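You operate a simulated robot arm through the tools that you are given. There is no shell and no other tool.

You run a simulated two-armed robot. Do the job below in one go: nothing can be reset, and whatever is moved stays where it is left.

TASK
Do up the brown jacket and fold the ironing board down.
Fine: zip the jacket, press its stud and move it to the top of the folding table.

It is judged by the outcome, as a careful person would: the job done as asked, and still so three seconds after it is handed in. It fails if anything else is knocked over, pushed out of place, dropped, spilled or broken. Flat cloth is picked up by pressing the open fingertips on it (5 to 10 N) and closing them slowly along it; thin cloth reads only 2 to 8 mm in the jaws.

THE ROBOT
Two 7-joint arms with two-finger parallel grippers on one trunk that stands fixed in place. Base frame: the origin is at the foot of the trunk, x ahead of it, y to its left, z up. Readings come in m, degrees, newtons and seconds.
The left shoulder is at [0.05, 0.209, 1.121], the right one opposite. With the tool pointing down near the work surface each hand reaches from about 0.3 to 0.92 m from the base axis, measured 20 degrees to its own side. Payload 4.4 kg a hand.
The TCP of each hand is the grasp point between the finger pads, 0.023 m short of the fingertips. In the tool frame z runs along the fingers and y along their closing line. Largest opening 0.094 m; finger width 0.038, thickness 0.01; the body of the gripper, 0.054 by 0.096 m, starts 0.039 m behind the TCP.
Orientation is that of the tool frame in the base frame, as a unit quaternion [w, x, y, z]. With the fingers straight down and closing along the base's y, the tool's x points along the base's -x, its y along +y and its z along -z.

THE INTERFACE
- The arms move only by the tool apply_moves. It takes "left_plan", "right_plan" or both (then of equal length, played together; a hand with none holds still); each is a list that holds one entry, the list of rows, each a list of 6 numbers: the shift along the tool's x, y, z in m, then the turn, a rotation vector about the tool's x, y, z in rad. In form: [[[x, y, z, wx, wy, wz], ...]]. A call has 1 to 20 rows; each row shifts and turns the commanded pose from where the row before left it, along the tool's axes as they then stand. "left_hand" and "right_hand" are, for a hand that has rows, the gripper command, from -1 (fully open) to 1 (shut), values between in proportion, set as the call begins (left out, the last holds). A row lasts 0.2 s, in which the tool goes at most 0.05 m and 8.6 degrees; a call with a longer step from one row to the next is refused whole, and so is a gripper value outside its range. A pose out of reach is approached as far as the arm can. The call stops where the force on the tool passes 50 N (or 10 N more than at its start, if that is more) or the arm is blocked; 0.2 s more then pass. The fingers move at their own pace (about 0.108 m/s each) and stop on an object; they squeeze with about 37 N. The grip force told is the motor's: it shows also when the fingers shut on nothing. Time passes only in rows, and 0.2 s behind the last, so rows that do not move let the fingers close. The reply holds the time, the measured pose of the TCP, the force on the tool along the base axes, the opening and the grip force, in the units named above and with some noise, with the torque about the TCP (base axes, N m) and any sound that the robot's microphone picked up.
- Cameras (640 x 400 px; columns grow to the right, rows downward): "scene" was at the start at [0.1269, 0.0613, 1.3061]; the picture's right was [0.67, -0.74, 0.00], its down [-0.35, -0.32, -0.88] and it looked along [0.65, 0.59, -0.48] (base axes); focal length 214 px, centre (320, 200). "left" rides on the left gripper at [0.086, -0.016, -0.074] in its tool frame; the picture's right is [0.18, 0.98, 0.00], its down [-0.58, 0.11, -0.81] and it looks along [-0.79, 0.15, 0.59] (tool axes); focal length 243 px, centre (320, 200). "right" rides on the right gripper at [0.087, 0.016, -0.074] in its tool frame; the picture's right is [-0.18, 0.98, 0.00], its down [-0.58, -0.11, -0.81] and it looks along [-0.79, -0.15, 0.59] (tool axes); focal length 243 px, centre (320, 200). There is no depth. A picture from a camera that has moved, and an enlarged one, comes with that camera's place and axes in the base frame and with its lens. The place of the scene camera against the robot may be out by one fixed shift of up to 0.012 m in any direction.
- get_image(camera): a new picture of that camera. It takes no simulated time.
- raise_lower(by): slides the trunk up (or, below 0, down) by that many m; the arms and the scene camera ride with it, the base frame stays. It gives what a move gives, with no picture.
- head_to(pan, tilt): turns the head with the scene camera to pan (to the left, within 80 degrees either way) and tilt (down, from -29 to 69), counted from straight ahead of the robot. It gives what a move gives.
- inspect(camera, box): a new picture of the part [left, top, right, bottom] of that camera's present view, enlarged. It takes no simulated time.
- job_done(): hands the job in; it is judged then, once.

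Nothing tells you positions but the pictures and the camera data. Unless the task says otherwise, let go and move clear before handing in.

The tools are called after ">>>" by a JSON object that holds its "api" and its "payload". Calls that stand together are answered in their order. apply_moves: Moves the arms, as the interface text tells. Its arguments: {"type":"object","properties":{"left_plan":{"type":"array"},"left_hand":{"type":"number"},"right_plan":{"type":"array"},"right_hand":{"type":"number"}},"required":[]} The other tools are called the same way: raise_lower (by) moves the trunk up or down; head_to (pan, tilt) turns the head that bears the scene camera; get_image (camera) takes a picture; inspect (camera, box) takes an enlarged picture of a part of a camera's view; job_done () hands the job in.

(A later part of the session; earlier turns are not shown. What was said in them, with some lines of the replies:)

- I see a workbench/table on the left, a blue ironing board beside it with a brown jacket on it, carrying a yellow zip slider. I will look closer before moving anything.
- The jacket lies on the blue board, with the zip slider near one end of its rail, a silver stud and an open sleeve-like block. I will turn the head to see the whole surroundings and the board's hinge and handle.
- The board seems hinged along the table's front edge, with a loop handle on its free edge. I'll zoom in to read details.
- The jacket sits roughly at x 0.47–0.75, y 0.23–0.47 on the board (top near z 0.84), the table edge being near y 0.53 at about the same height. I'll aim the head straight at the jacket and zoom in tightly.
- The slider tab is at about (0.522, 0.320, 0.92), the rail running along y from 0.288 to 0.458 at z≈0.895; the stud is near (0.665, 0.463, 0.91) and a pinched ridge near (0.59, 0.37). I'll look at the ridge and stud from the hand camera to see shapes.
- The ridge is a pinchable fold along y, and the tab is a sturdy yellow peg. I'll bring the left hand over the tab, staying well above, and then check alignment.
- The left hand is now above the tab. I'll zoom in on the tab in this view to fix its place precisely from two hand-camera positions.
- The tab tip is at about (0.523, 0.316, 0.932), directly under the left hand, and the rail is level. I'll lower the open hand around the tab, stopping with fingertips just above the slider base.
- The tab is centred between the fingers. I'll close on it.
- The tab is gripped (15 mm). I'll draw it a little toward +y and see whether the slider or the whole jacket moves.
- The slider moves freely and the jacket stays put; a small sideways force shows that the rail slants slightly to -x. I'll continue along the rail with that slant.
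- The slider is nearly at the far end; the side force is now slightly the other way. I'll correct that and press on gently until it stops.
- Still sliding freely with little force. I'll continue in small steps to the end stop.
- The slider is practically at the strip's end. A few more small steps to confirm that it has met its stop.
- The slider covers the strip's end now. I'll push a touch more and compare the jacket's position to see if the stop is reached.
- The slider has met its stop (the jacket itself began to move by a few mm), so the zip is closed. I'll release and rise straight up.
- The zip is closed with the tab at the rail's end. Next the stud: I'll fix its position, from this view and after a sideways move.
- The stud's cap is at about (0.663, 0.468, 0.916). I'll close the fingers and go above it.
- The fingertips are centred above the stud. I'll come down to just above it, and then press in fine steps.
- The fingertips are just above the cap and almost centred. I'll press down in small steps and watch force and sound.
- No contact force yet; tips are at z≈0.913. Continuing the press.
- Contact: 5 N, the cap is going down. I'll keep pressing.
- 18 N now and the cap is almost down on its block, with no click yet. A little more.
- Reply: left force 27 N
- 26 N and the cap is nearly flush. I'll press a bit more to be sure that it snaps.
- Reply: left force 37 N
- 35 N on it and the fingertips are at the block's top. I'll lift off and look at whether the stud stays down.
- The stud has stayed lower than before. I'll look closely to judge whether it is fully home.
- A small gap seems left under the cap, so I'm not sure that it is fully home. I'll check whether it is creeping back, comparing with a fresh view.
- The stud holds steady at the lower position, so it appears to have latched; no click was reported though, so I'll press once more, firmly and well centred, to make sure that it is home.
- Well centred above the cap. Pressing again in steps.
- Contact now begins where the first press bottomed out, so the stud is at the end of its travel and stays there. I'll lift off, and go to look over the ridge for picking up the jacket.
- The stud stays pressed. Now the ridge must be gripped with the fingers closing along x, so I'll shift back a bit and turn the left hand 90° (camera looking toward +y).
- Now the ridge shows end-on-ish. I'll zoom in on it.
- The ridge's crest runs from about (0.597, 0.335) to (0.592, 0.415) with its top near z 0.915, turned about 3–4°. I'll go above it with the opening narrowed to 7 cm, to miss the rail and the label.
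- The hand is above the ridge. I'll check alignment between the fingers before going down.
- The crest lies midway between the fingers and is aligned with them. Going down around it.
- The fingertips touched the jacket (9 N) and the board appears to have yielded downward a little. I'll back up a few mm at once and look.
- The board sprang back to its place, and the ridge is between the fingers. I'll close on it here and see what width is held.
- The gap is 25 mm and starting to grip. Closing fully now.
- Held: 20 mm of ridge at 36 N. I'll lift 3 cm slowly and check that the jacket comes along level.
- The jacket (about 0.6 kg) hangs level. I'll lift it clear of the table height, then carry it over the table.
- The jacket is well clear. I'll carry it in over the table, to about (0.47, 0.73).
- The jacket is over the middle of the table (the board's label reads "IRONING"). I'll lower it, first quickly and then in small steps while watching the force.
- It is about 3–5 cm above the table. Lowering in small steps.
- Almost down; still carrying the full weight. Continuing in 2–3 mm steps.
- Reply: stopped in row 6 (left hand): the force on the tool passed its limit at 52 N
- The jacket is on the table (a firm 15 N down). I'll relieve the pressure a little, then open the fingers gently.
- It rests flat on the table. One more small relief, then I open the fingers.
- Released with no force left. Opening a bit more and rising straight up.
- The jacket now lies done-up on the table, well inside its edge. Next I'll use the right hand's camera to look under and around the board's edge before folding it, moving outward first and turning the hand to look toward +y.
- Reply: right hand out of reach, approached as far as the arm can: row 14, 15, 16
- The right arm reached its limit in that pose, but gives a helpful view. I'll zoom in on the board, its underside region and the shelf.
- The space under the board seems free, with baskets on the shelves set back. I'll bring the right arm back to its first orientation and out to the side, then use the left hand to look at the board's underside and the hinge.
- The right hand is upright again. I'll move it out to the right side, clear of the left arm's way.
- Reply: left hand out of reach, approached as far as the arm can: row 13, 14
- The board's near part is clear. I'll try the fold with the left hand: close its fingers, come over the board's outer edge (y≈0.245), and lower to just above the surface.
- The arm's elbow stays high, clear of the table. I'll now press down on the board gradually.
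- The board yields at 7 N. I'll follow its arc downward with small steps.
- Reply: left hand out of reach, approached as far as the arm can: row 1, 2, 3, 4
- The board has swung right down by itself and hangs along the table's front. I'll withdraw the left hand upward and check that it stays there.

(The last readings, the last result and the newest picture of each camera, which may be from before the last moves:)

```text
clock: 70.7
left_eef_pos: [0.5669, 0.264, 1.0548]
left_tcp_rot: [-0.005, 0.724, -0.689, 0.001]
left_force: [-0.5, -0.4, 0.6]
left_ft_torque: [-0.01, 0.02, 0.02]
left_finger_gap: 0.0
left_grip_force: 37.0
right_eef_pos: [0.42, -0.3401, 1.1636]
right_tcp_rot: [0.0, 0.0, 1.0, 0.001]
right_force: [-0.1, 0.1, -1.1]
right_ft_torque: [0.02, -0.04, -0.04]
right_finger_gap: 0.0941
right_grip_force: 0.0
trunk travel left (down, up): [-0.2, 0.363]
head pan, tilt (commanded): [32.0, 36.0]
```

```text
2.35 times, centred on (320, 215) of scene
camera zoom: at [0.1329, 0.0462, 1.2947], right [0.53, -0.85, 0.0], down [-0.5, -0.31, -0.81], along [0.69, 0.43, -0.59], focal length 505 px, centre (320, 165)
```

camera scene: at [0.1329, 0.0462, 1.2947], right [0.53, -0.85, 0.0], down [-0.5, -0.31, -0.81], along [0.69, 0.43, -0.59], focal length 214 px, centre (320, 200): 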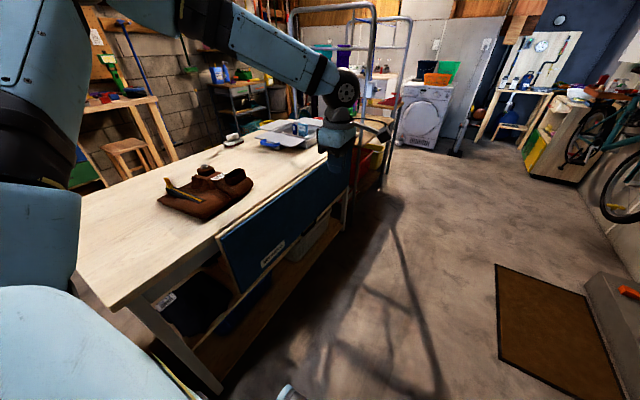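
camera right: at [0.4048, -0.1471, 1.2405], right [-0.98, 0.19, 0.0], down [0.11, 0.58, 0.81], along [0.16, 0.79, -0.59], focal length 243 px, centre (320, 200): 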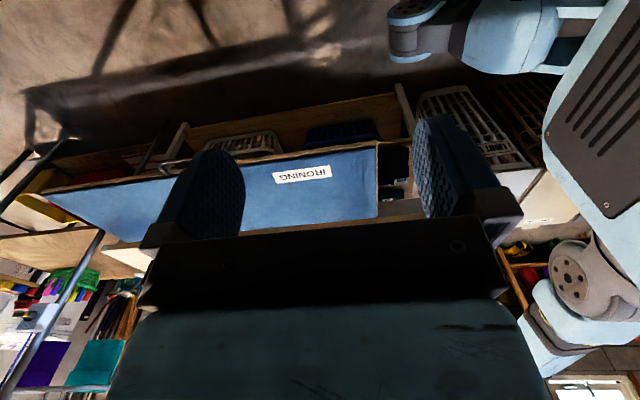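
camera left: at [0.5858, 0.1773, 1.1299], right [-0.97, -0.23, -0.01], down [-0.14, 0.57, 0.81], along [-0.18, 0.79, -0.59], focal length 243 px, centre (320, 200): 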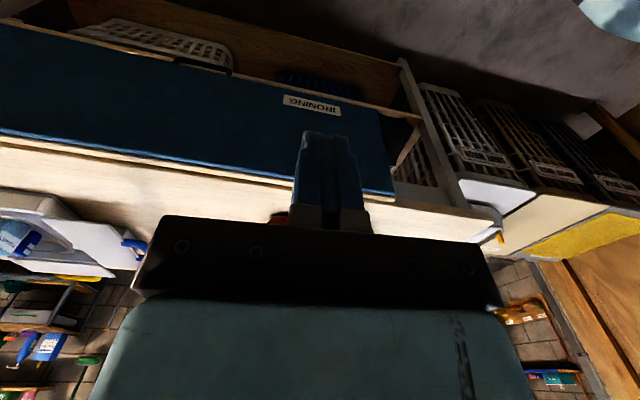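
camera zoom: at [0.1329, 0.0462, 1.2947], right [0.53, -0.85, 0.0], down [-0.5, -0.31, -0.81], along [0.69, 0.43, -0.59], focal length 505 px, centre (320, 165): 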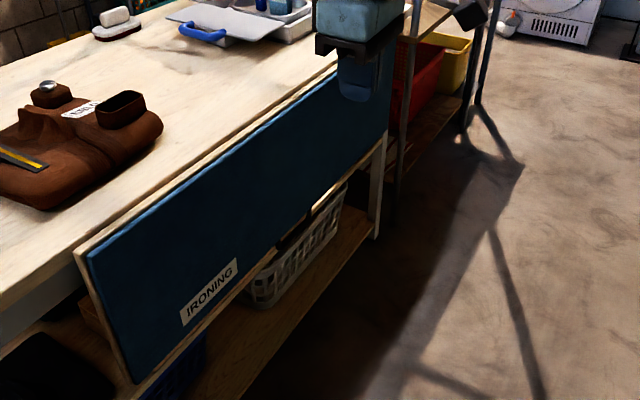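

The board hangs vertical and stays there. I'll check the jacket once more, up close: zip, stud and how it rests.

>>> {"api": "inspect", "payload": {"camera": "scene", "box": [145, 150, 265, 225]}}

>>> {"api": "inspect", "payload": {"camera": "scene", "box": [180, 155, 228, 185]}}

>>> {"api": "head_to", "payload": {"pan": 58, "tilt": 35}}

>>> {"api": "get_image", "payload": {"camera": "scene"}}

```text
5.33 times, centred on (205, 188) of scene
camera zoom: at [0.1329, 0.0462, 1.2947], right [0.53, -0.85, 0.0], down [-0.5, -0.31, -0.81], along [0.69, 0.43, -0.59], focal length 1144 px, centre (933, 267)
```

zoom: 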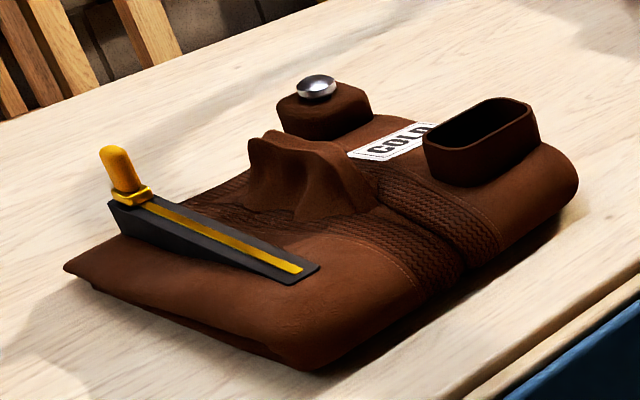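

```text
13.33 times, centred on (204, 170) of scene
camera zoom: at [0.1329, 0.0462, 1.2947], right [0.53, -0.85, 0.0], down [-0.5, -0.31, -0.81], along [0.69, 0.43, -0.59], focal length 2860 px, centre (1867, 600)
```

zoom: 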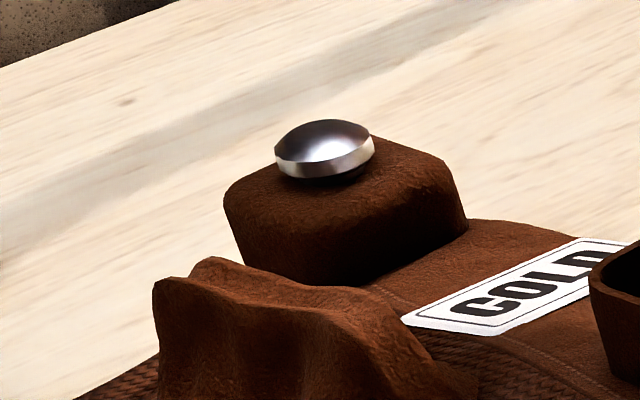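

```text
clock: 71.6
left_eef_pos: [0.5659, 0.2647, 1.0547]
left_tcp_rot: [-0.005, 0.725, -0.689, 0.001]
left_force: [0.0, 0.4, 0.6]
left_ft_torque: [0.01, 0.0, 0.0]
left_finger_gap: 0.0
left_grip_force: 36.7
right_eef_pos: [0.4204, -0.3402, 1.1629]
right_tcp_rot: [0.0, 0.0, 1.0, 0.0]
right_force: [0.4, -0.6, -0.2]
right_ft_torque: [-0.02, -0.01, 0.0]
right_finger_gap: 0.094
right_grip_force: 0.0
trunk travel left (down, up): [-0.2, 0.363]
head pan, tilt (commanded): [58.0, 35.0]
```

```text
taken
camera scene: at [0.1062, 0.0748, 1.2961], right [0.85, -0.53, 0.0], down [-0.3, -0.49, -0.82], along [0.43, 0.69, -0.57], focal length 214 px, centre (320, 200)
```

scene: 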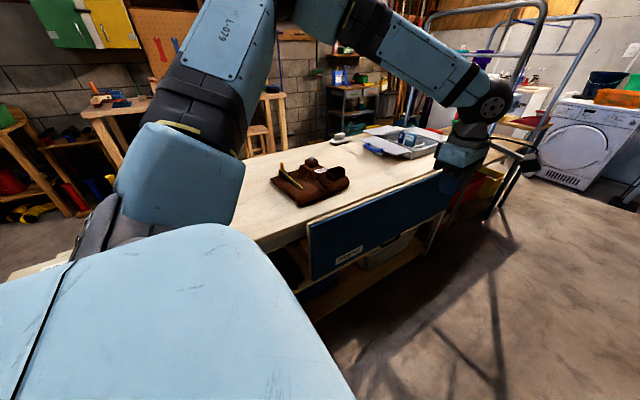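

The zip tab sits at the rail's end, the board is vertical, and the jacket lies flat. The stud still shows a slight gap below its cap, so, now that it rests on the stiff table, I'll check it with one more firm press. First I carry the closed left hand over there, high.

>>> {"api": "apply_moves", "payload": {"left_plan": [[[0, 0, -0.04, 0, 0, 0], [-0.03, 0, -0.025, 0, 0, 0], [-0.044, 0, 0, 0, 0, 0], [-0.044, 0, 0, 0, 0, 0], [-0.044, 0, 0, 0, 0, 0], [-0.044, 0, 0, 0, 0, 0], [-0.044, 0, 0, 0, 0, 0], [-0.044, 0, 0, 0, 0, 0], [-0.044, 0, 0, 0, 0, 0], [-0.044, 0, 0, 0, 0, 0], [-0.044, -0.002, 0, 0, 0, 0], [-0.044, -0.002, 0, 0, 0, 0], [-0.044, 0, 0, 0, 0, 0], [-0.035, 0, 0, 0, 0, 0], [0, 0, 0, 0, 0, 0]]], "left_hand": 1}}

>>> {"api": "get_image", "payload": {"camera": "left"}}

>>> {"api": "get_image", "payload": {"camera": "scene"}}

```text
clock: 74.8
left_eef_pos: [0.5445, 0.8112, 1.1252]
left_tcp_rot: [-0.006, 0.725, -0.689, 0.001]
left_force: [-0.2, -0.4, 0.2]
left_ft_torque: [0.0, 0.04, 0.03]
left_finger_gap: 0.0
left_grip_force: 37.2
right_eef_pos: [0.4213, -0.3405, 1.1635]
right_tcp_rot: [0.0, 0.002, 1.0, 0.0]
right_force: [0.6, -0.3, -0.5]
right_ft_torque: [0.0, -0.01, 0.0]
right_finger_gap: 0.094
right_grip_force: 0.2
trunk travel left (down, up): [-0.2, 0.363]
head pan, tilt (commanded): [58.0, 35.0]
```

```text
taken
camera left: at [0.5647, 0.7243, 1.199], right [-0.97, -0.23, -0.01], down [-0.14, 0.57, 0.81], along [-0.18, 0.79, -0.59], focal length 243 px, centre (320, 200)
```

left: 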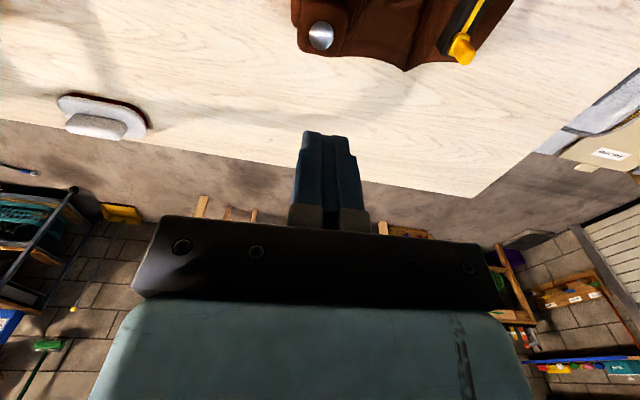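

```text
taken
camera scene: at [0.1059, 0.0746, 1.2962], right [0.85, -0.53, 0.0], down [-0.3, -0.49, -0.82], along [0.43, 0.69, -0.57], focal length 214 px, centre (320, 200)
```

scene: 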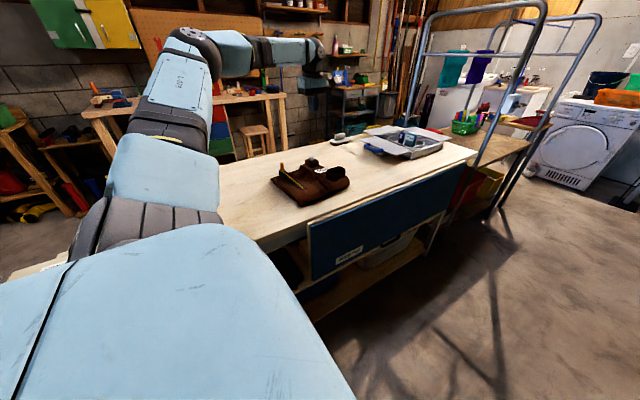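

The stud is at about (0.5415, 0.818) from this view. I'll correct by a few mm and come down to just above it.

>>> {"api": "apply_moves", "payload": {"left_plan": [[[-0.0071, 0.0026, 0.03, 0, 0, 0], [0, 0, 0.04, 0, 0, 0], [0, 0, 0.04, 0, 0, 0], [0, 0, 0.03, 0, 0, 0], [0, 0, 0.015, 0, 0, 0], [0, 0, 0, 0, 0, 0]]]}}

>>> {"api": "inspect", "payload": {"camera": "left", "box": [240, 60, 400, 160]}}

>>> {"api": "inspect", "payload": {"camera": "scene", "box": [260, 120, 380, 195]}}

```text
clock: 76.2
left_eef_pos: [0.5437, 0.8201, 0.9663]
left_tcp_rot: [-0.006, 0.725, -0.689, 0.002]
left_force: [-0.7, -0.1, -0.2]
left_ft_torque: [0.02, 0.03, 0.02]
left_finger_gap: 0.0
left_grip_force: 37.2
right_eef_pos: [0.4198, -0.3399, 1.1629]
right_tcp_rot: [0.001, 0.001, 1.0, -0.001]
right_force: [0.0, 0.8, 0.0]
right_ft_torque: [0.04, 0.0, 0.05]
right_finger_gap: 0.0941
right_grip_force: 0.0
trunk travel left (down, up): [-0.2, 0.363]
head pan, tilt (commanded): [58.0, 35.0]
```

```text
4.00 times, centred on (320, 110) of left
camera zoom: at [0.5629, 0.7342, 1.0406], right [-0.97, -0.23, -0.01], down [-0.14, 0.57, 0.81], along [-0.18, 0.79, -0.59], focal length 970 px, centre (320, 560)
```

zoom: 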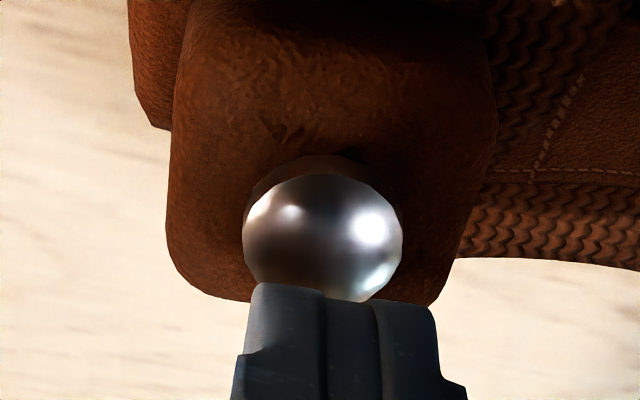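

```text
5.33 times, centred on (320, 158) of scene
camera zoom: at [0.1061, 0.0747, 1.2962], right [0.85, -0.53, 0.0], down [-0.3, -0.49, -0.82], along [0.43, 0.69, -0.57], focal length 1144 px, centre (320, 427)
```

zoom: 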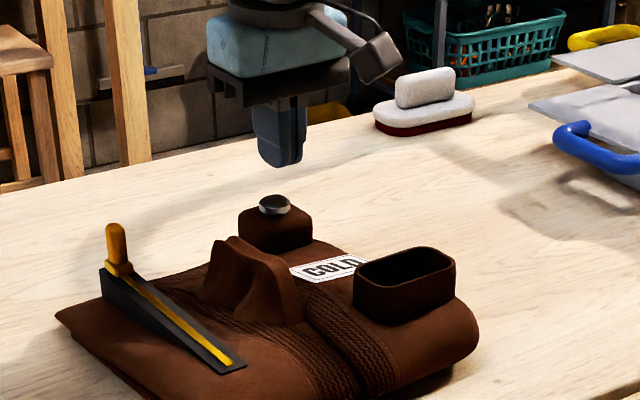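

The fingers are aligned over the stud. Pressing down in small steps again.

>>> {"api": "apply_moves", "payload": {"left_plan": [[[0, 0.001, 0.004, 0, 0, 0], [0, 0, 0.003, 0, 0, 0], [0, 0, 0.003, 0, 0, 0], [0, 0, 0.002, 0, 0, 0], [0, 0, 0, 0, 0, 0]]]}}

>>> {"api": "apply_moves", "payload": {"left_plan": [[[0, 0, 0.002, 0, 0, 0], [0, 0, 0.002, 0, 0, 0], [0, 0, 0, 0, 0, 0]]]}}

>>> {"api": "inspect", "payload": {"camera": "scene", "box": [280, 130, 360, 180]}}

```text
clock: 77.4
left_eef_pos: [0.5423, 0.8209, 0.9566]
left_tcp_rot: [-0.004, 0.725, -0.689, 0.001]
left_force: [0.1, 0.0, 0.2]
left_ft_torque: [-0.02, 0.0, -0.03]
left_finger_gap: 0.0
left_grip_force: 37.0
right_eef_pos: [0.4206, -0.3412, 1.1632]
right_tcp_rot: [0.0, 0.0, 1.0, 0.001]
right_force: [0.4, 0.7, 0.4]
right_ft_torque: [0.02, 0.01, -0.02]
right_finger_gap: 0.0941
right_grip_force: 0.1
trunk travel left (down, up): [-0.2, 0.363]
head pan, tilt (commanded): [58.0, 35.0]
```

```text
clock: 78.2
left_eef_pos: [0.542, 0.8203, 0.9525]
left_tcp_rot: [-0.005, 0.725, -0.689, 0.001]
left_force: [0.0, -0.3, -0.3]
left_ft_torque: [0.0, -0.01, -0.02]
left_finger_gap: 0.0
left_grip_force: 37.4
right_eef_pos: [0.4207, -0.3402, 1.1626]
right_tcp_rot: [0.0, 0.001, 1.0, 0.0]
right_force: [0.5, 0.3, 0.0]
right_ft_torque: [0.01, 0.0, 0.04]
right_finger_gap: 0.0942
right_grip_force: 0.1
trunk travel left (down, up): [-0.2, 0.363]
head pan, tilt (commanded): [58.0, 35.0]
```

```text
8.00 times, centred on (320, 155) of scene
camera zoom: at [0.1062, 0.0748, 1.2961], right [0.85, -0.53, 0.0], down [-0.3, -0.49, -0.82], along [0.43, 0.69, -0.57], focal length 1716 px, centre (320, 560)
```

zoom: 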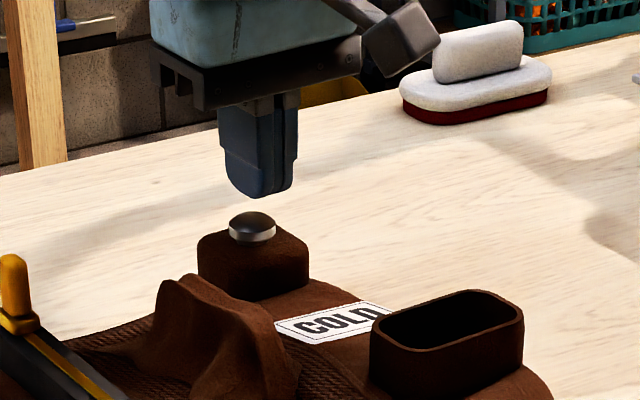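

There's still about 1 cm to the cap. Going on down.

>>> {"api": "apply_moves", "payload": {"left_plan": [[[0, 0, 0.002, 0, 0, 0], [0, 0, 0.002, 0, 0, 0], [0, 0, 0.002, 0, 0, 0], [0, 0, 0.002, 0, 0, 0], [0, 0, 0, 0, 0, 0]]]}}

>>> {"api": "apply_moves", "payload": {"left_plan": [[[0, 0, 0.002, 0, 0, 0], [0, 0, 0.002, 0, 0, 0], [0, 0, 0, 0, 0, 0]]]}}

>>> {"api": "inspect", "payload": {"camera": "scene", "box": [280, 130, 360, 180]}}

```text
clock: 79.4
left_eef_pos: [0.5432, 0.8214, 0.9438]
left_tcp_rot: [-0.005, 0.725, -0.689, 0.001]
left_force: [-0.2, -0.5, -0.5]
left_ft_torque: [0.02, 0.0, -0.02]
left_finger_gap: 0.0
left_grip_force: 36.5
right_eef_pos: [0.4212, -0.3399, 1.162]
right_tcp_rot: [0.001, 0.001, 1.0, 0.0]
right_force: [0.0, -0.1, 0.0]
right_ft_torque: [-0.04, -0.01, 0.0]
right_finger_gap: 0.0942
right_grip_force: 0.1
trunk travel left (down, up): [-0.2, 0.363]
head pan, tilt (commanded): [58.0, 35.0]
```

```text
clock: 80.2
left_eef_pos: [0.5427, 0.8223, 0.9399]
left_tcp_rot: [-0.005, 0.725, -0.689, 0.002]
left_force: [-0.9, 0.5, 0.0]
left_ft_torque: [0.03, 0.01, -0.03]
left_finger_gap: 0.0
left_grip_force: 37.1
right_eef_pos: [0.4211, -0.3407, 1.1635]
right_tcp_rot: [0.0, 0.001, 1.0, -0.001]
right_force: [-0.1, -0.2, 0.6]
right_ft_torque: [0.0, 0.0, -0.03]
right_finger_gap: 0.0941
right_grip_force: 0.0
trunk travel left (down, up): [-0.2, 0.363]
head pan, tilt (commanded): [58.0, 35.0]
```

```text
8.00 times, centred on (320, 155) of scene
camera zoom: at [0.1062, 0.0748, 1.2961], right [0.85, -0.53, 0.0], down [-0.3, -0.49, -0.82], along [0.43, 0.69, -0.57], focal length 1716 px, centre (320, 560)
```

zoom: 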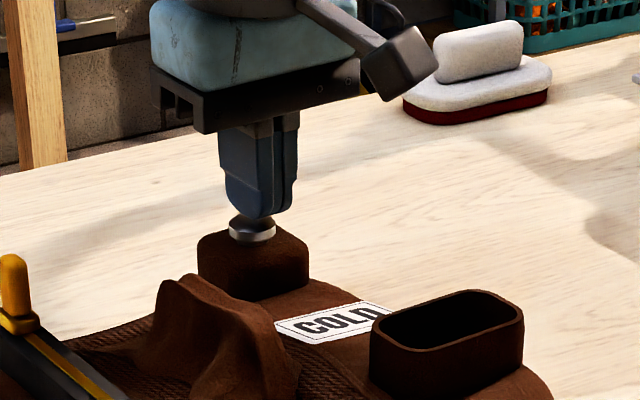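

Nearly touching. Continuing.

>>> {"api": "apply_moves", "payload": {"left_plan": [[[0, 0, 0.002, 0, 0, 0], [0, 0, 0.002, 0, 0, 0], [0, 0, 0, 0, 0, 0]]]}}

>>> {"api": "apply_moves", "payload": {"left_plan": [[[0, 0, 0.002, 0, 0, 0], [0, 0, 0.001, 0, 0, 0], [0, 0, 0, 0, 0, 0]]]}}

>>> {"api": "inspect", "payload": {"camera": "scene", "box": [280, 130, 360, 180]}}

```text
clock: 81.0
left_eef_pos: [0.5423, 0.8211, 0.936]
left_tcp_rot: [-0.005, 0.725, -0.689, 0.001]
left_force: [-0.4, 0.6, 0.0]
left_ft_torque: [0.05, 0.02, 0.03]
left_finger_gap: 0.0001
left_grip_force: 37.2
right_eef_pos: [0.4202, -0.3391, 1.1635]
right_tcp_rot: [0.0, 0.001, 1.0, 0.0]
right_force: [-0.2, -1.2, 0.5]
right_ft_torque: [-0.02, 0.01, 0.01]
right_finger_gap: 0.0938
right_grip_force: 0.1
trunk travel left (down, up): [-0.2, 0.363]
head pan, tilt (commanded): [58.0, 35.0]
```

```text
clock: 81.8
left_eef_pos: [0.5413, 0.8208, 0.9343]
left_tcp_rot: [-0.006, 0.725, -0.689, 0.001]
left_force: [-0.1, 1.4, 3.2]
left_ft_torque: [-0.01, 0.01, 0.01]
left_finger_gap: 0.0
left_grip_force: 36.8
right_eef_pos: [0.4204, -0.3402, 1.1633]
right_tcp_rot: [-0.001, 0.001, 1.0, 0.001]
right_force: [0.6, -0.9, 0.8]
right_ft_torque: [0.03, -0.02, 0.02]
right_finger_gap: 0.094
right_grip_force: 0.0
trunk travel left (down, up): [-0.2, 0.363]
head pan, tilt (commanded): [58.0, 35.0]
```

```text
8.00 times, centred on (320, 155) of scene
camera zoom: at [0.1059, 0.0745, 1.2962], right [0.85, -0.53, 0.0], down [-0.3, -0.49, -0.82], along [0.43, 0.69, -0.57], focal length 1716 px, centre (320, 560)
```

zoom: 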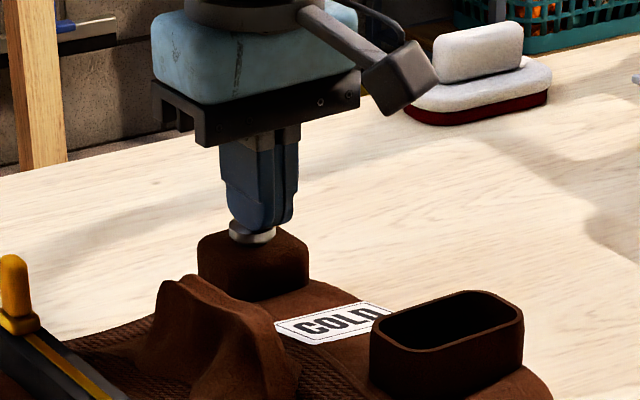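

Contact (3 N). Pressing harder step by step to see whether it still has travel.

>>> {"api": "apply_moves", "payload": {"left_plan": [[[0, 0, 0.002, 0, 0, 0], [0, 0, 0.002, 0, 0, 0], [0, 0, 0, 0, 0, 0]]]}}

>>> {"api": "apply_moves", "payload": {"left_plan": [[[0, 0, 0.002, 0, 0, 0], [0, 0, 0.002, 0, 0, 0], [0, 0, 0, 0, 0, 0]]]}}

>>> {"api": "inspect", "payload": {"camera": "scene", "box": [280, 130, 360, 180]}}

```text
clock: 82.6
left_eef_pos: [0.5426, 0.8198, 0.9306]
left_tcp_rot: [-0.008, 0.725, -0.689, 0.001]
left_force: [5.8, 7.3, 16.2]
left_ft_torque: [0.18, -0.05, -0.01]
left_finger_gap: 0.0
left_grip_force: 37.3
right_eef_pos: [0.4215, -0.3426, 1.1621]
right_tcp_rot: [0.002, 0.001, 1.0, 0.0]
right_force: [-0.3, 0.7, 0.0]
right_ft_torque: [0.0, 0.02, 0.0]
right_finger_gap: 0.094
right_grip_force: 0.1
trunk travel left (down, up): [-0.2, 0.363]
head pan, tilt (commanded): [58.0, 35.0]
```

```text
clock: 83.4
left_eef_pos: [0.541, 0.8183, 0.9297]
left_tcp_rot: [-0.008, 0.725, -0.689, 0.001]
left_force: [5.7, 9.8, 29.8]
left_ft_torque: [0.26, -0.08, -0.03]
left_finger_gap: 0.0001
left_grip_force: 37.4
right_eef_pos: [0.4189, -0.3435, 1.1625]
right_tcp_rot: [0.001, 0.001, 1.0, 0.002]
right_force: [0.2, -0.1, 0.6]
right_ft_torque: [0.02, 0.02, -0.01]
right_finger_gap: 0.094
right_grip_force: 0.0
trunk travel left (down, up): [-0.2, 0.363]
head pan, tilt (commanded): [58.0, 35.0]
```

```text
8.00 times, centred on (320, 155) of scene
camera zoom: at [0.1041, 0.0719, 1.2968], right [0.85, -0.53, 0.0], down [-0.3, -0.48, -0.82], along [0.44, 0.7, -0.57], focal length 1716 px, centre (320, 560)
```

zoom: 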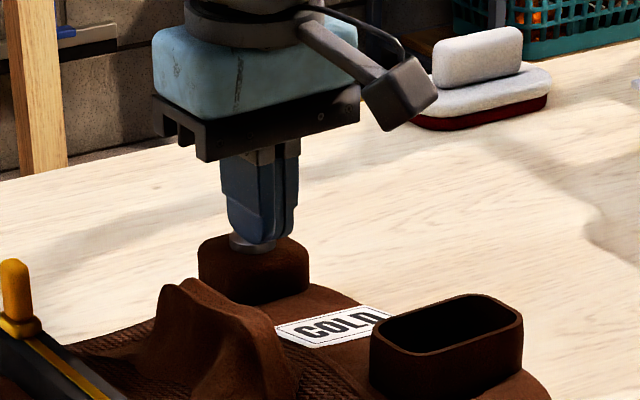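

It gives 3–4 mm springily, then is hard: the stop is reached at 30 N. One more small push, then I lift and look.

>>> {"api": "apply_moves", "payload": {"left_plan": [[[0, 0, 0.002, 0, 0, 0], [0, 0, 0.001, 0, 0, 0], [0, 0, 0, 0, 0, 0]]]}}

>>> {"api": "inspect", "payload": {"camera": "scene", "box": [280, 130, 360, 180]}}

>>> {"api": "apply_moves", "payload": {"left_plan": [[[0, 0, -0.008, 0, 0, 0], [0, 0, -0.01, 0, 0, 0], [0, 0, -0.02, 0, 0, 0], [0, 0, -0.03, 0, 0, 0], [0, 0, -0.04, 0, 0, 0], [0, 0, -0.04, 0, 0, 0]]]}}

>>> {"api": "inspect", "payload": {"camera": "scene", "box": [280, 130, 360, 180]}}

>>> {"api": "inspect", "payload": {"camera": "scene", "box": [300, 147, 324, 162]}}

```text
clock: 84.2
left_eef_pos: [0.5408, 0.8185, 0.928]
left_tcp_rot: [-0.009, 0.725, -0.688, 0.0]
left_force: [5.6, 10.1, 40.4]
left_ft_torque: [0.24, 0.0, -0.02]
left_finger_gap: 0.0001
left_grip_force: 36.8
right_eef_pos: [0.4182, -0.3436, 1.1621]
right_tcp_rot: [0.001, 0.001, 1.0, 0.002]
right_force: [0.0, -0.2, 0.2]
right_ft_torque: [-0.02, 0.0, 0.01]
right_finger_gap: 0.0938
right_grip_force: 0.0
trunk travel left (down, up): [-0.2, 0.363]
head pan, tilt (commanded): [58.0, 35.0]
```

```text
8.00 times, centred on (320, 155) of scene
camera zoom: at [0.1032, 0.0705, 1.2969], right [0.85, -0.53, 0.0], down [-0.3, -0.48, -0.82], along [0.44, 0.7, -0.57], focal length 1716 px, centre (320, 560)
```

zoom: 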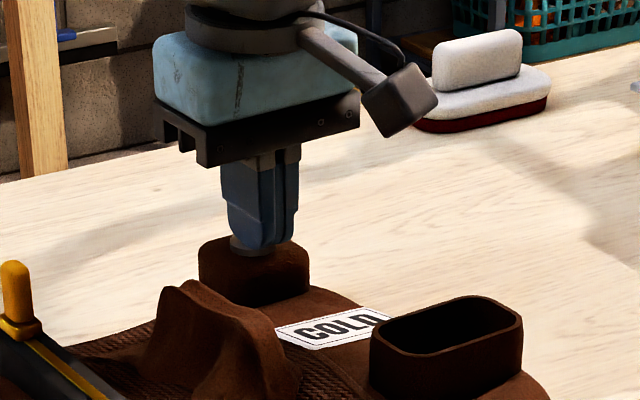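

```text
clock: 85.6
left_eef_pos: [0.5415, 0.8194, 1.073]
left_tcp_rot: [-0.005, 0.724, -0.689, 0.0]
left_force: [0.8, 1.2, -0.5]
left_ft_torque: [0.0, -0.01, -0.01]
left_finger_gap: 0.0
left_grip_force: 36.7
right_eef_pos: [0.4197, -0.3405, 1.1629]
right_tcp_rot: [0.0, 0.001, 1.0, 0.0]
right_force: [0.8, 0.3, 0.7]
right_ft_torque: [0.0, 0.0, -0.01]
right_finger_gap: 0.0941
right_grip_force: 0.0
trunk travel left (down, up): [-0.2, 0.363]
head pan, tilt (commanded): [58.0, 35.0]
```

```text
8.00 times, centred on (320, 155) of scene
camera zoom: at [0.1059, 0.0739, 1.2962], right [0.85, -0.53, 0.0], down [-0.3, -0.49, -0.82], along [0.43, 0.7, -0.57], focal length 1716 px, centre (320, 560)
```

zoom: 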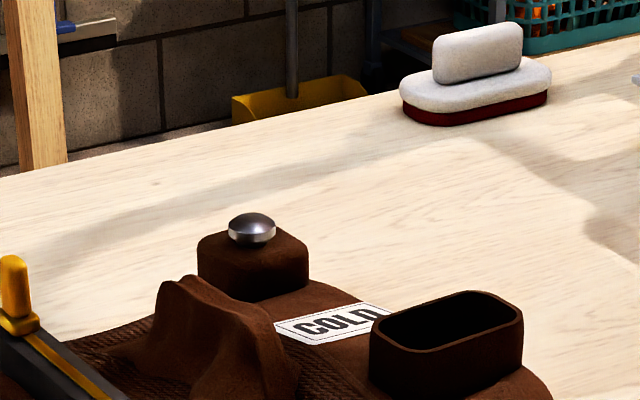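

```text
16.00 times, centred on (312, 154) of scene
camera zoom: at [0.1059, 0.0739, 1.2962], right [0.85, -0.53, 0.0], down [-0.3, -0.49, -0.82], along [0.43, 0.7, -0.57], focal length 3432 px, centre (448, 928)
```

zoom: 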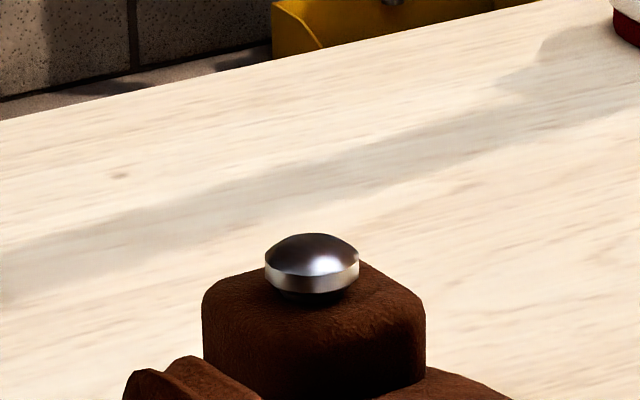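

The stud returned to the very same lowered height as before, well below its original, so it is snapped. I'll raise the left hand and take a last look at everything.

>>> {"api": "apply_moves", "payload": {"left_plan": [[[0, 0, -0.03, 0, 0, 0], [0.03, 0, -0.03, 0, 0, 0], [0.04, 0, 0, 0, 0, 0], [0.04, 0, 0, 0, 0, 0], [0.04, 0, 0, 0, 0, 0], [0, 0, 0, 0, 0, 0]]]}}

>>> {"api": "head_to", "payload": {"pan": 40, "tilt": 36}}

>>> {"api": "get_image", "payload": {"camera": "scene"}}

>>> {"api": "inspect", "payload": {"camera": "scene", "box": [160, 130, 400, 290]}}

```text
clock: 87.0
left_eef_pos: [0.5461, 0.668, 1.129]
left_tcp_rot: [-0.005, 0.725, -0.689, 0.001]
left_force: [0.1, 0.4, 0.7]
left_ft_torque: [0.04, -0.04, 0.01]
left_finger_gap: 0.0003
left_grip_force: 37.0
right_eef_pos: [0.4203, -0.341, 1.1636]
right_tcp_rot: [0.001, 0.001, 1.0, 0.0]
right_force: [-0.1, 0.0, 0.4]
right_ft_torque: [0.02, -0.04, 0.01]
right_finger_gap: 0.0943
right_grip_force: 0.0
trunk travel left (down, up): [-0.2, 0.363]
head pan, tilt (commanded): [58.0, 35.0]
```

```text
clock: 87.8
left_eef_pos: [0.5462, 0.6695, 1.1291]
left_tcp_rot: [-0.004, 0.725, -0.689, 0.002]
left_force: [0.6, 0.1, -0.2]
left_ft_torque: [0.01, 0.0, 0.01]
left_finger_gap: 0.0
left_grip_force: 37.6
right_eef_pos: [0.4206, -0.3391, 1.1629]
right_tcp_rot: [0.001, 0.0, 1.0, 0.0]
right_force: [-0.4, 0.2, -0.3]
right_ft_torque: [0.02, 0.02, 0.01]
right_finger_gap: 0.0939
right_grip_force: 0.0
trunk travel left (down, up): [-0.2, 0.363]
head pan, tilt (commanded): [40.0, 36.0]
```

```text
taken
camera scene: at [0.1265, 0.0565, 1.2946], right [0.64, -0.77, 0.0], down [-0.45, -0.38, -0.81], along [0.62, 0.52, -0.59], focal length 214 px, centre (320, 200)
```

scene: 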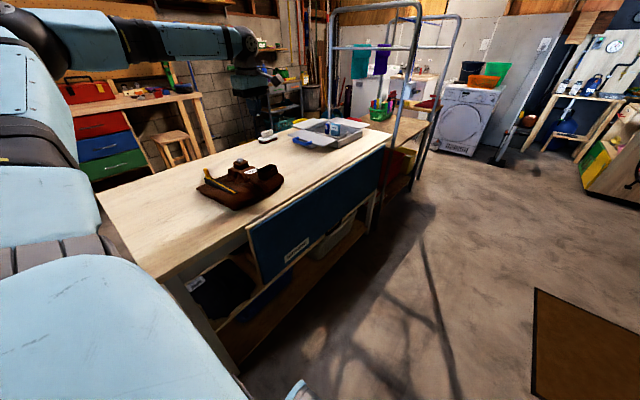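

```text
2.50 times, centred on (280, 210) of scene
camera zoom: at [0.1265, 0.0565, 1.2946], right [0.64, -0.77, 0.0], down [-0.45, -0.38, -0.81], along [0.62, 0.52, -0.59], focal length 536 px, centre (420, 175)
```

zoom: 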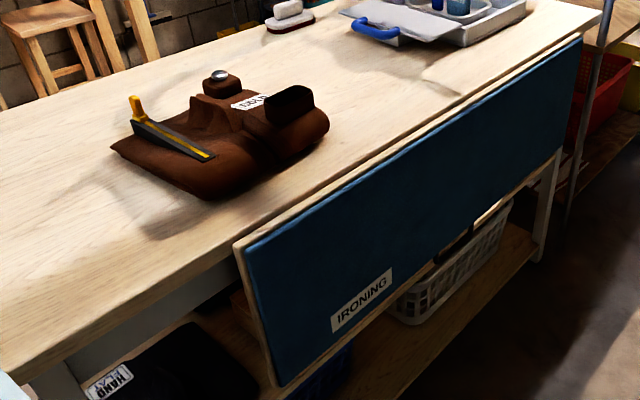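

The jacket lies zipped and studded on the folding table. The ironing board hangs folded down against the table's front, nothing else has been disturbed, and both hands are clear, so I hand it in.

>>> {"api": "job_done", "payload": {}}

```text
The job is handed in.
```

The brown jacket is zipped, its stud is pressed, and it lies on top of the folding table. The ironing board hangs folded down against the table's front.

- **Zip:** the slider went all the way to its end stop, and was still there when I last looked.
- **Stud:** I pressed it with about 35 N on the board and about 40 N on the table. It now sits about 6 mm lower than at the start and stays there. A small gap remains under the cap and the microphone reported no click, so I judged it closed from its lowered position.
- **Jacket:** it rests flat on the table, a few centimetres in from the front edge.
- **Board:** a light push near its outer edge made it swing down by itself. It was vertical in the views after that and did not spring back.

In the last pictures nothing else looked moved or knocked over. Both hands were clear when I handed the job in, and I do not know how it was judged.
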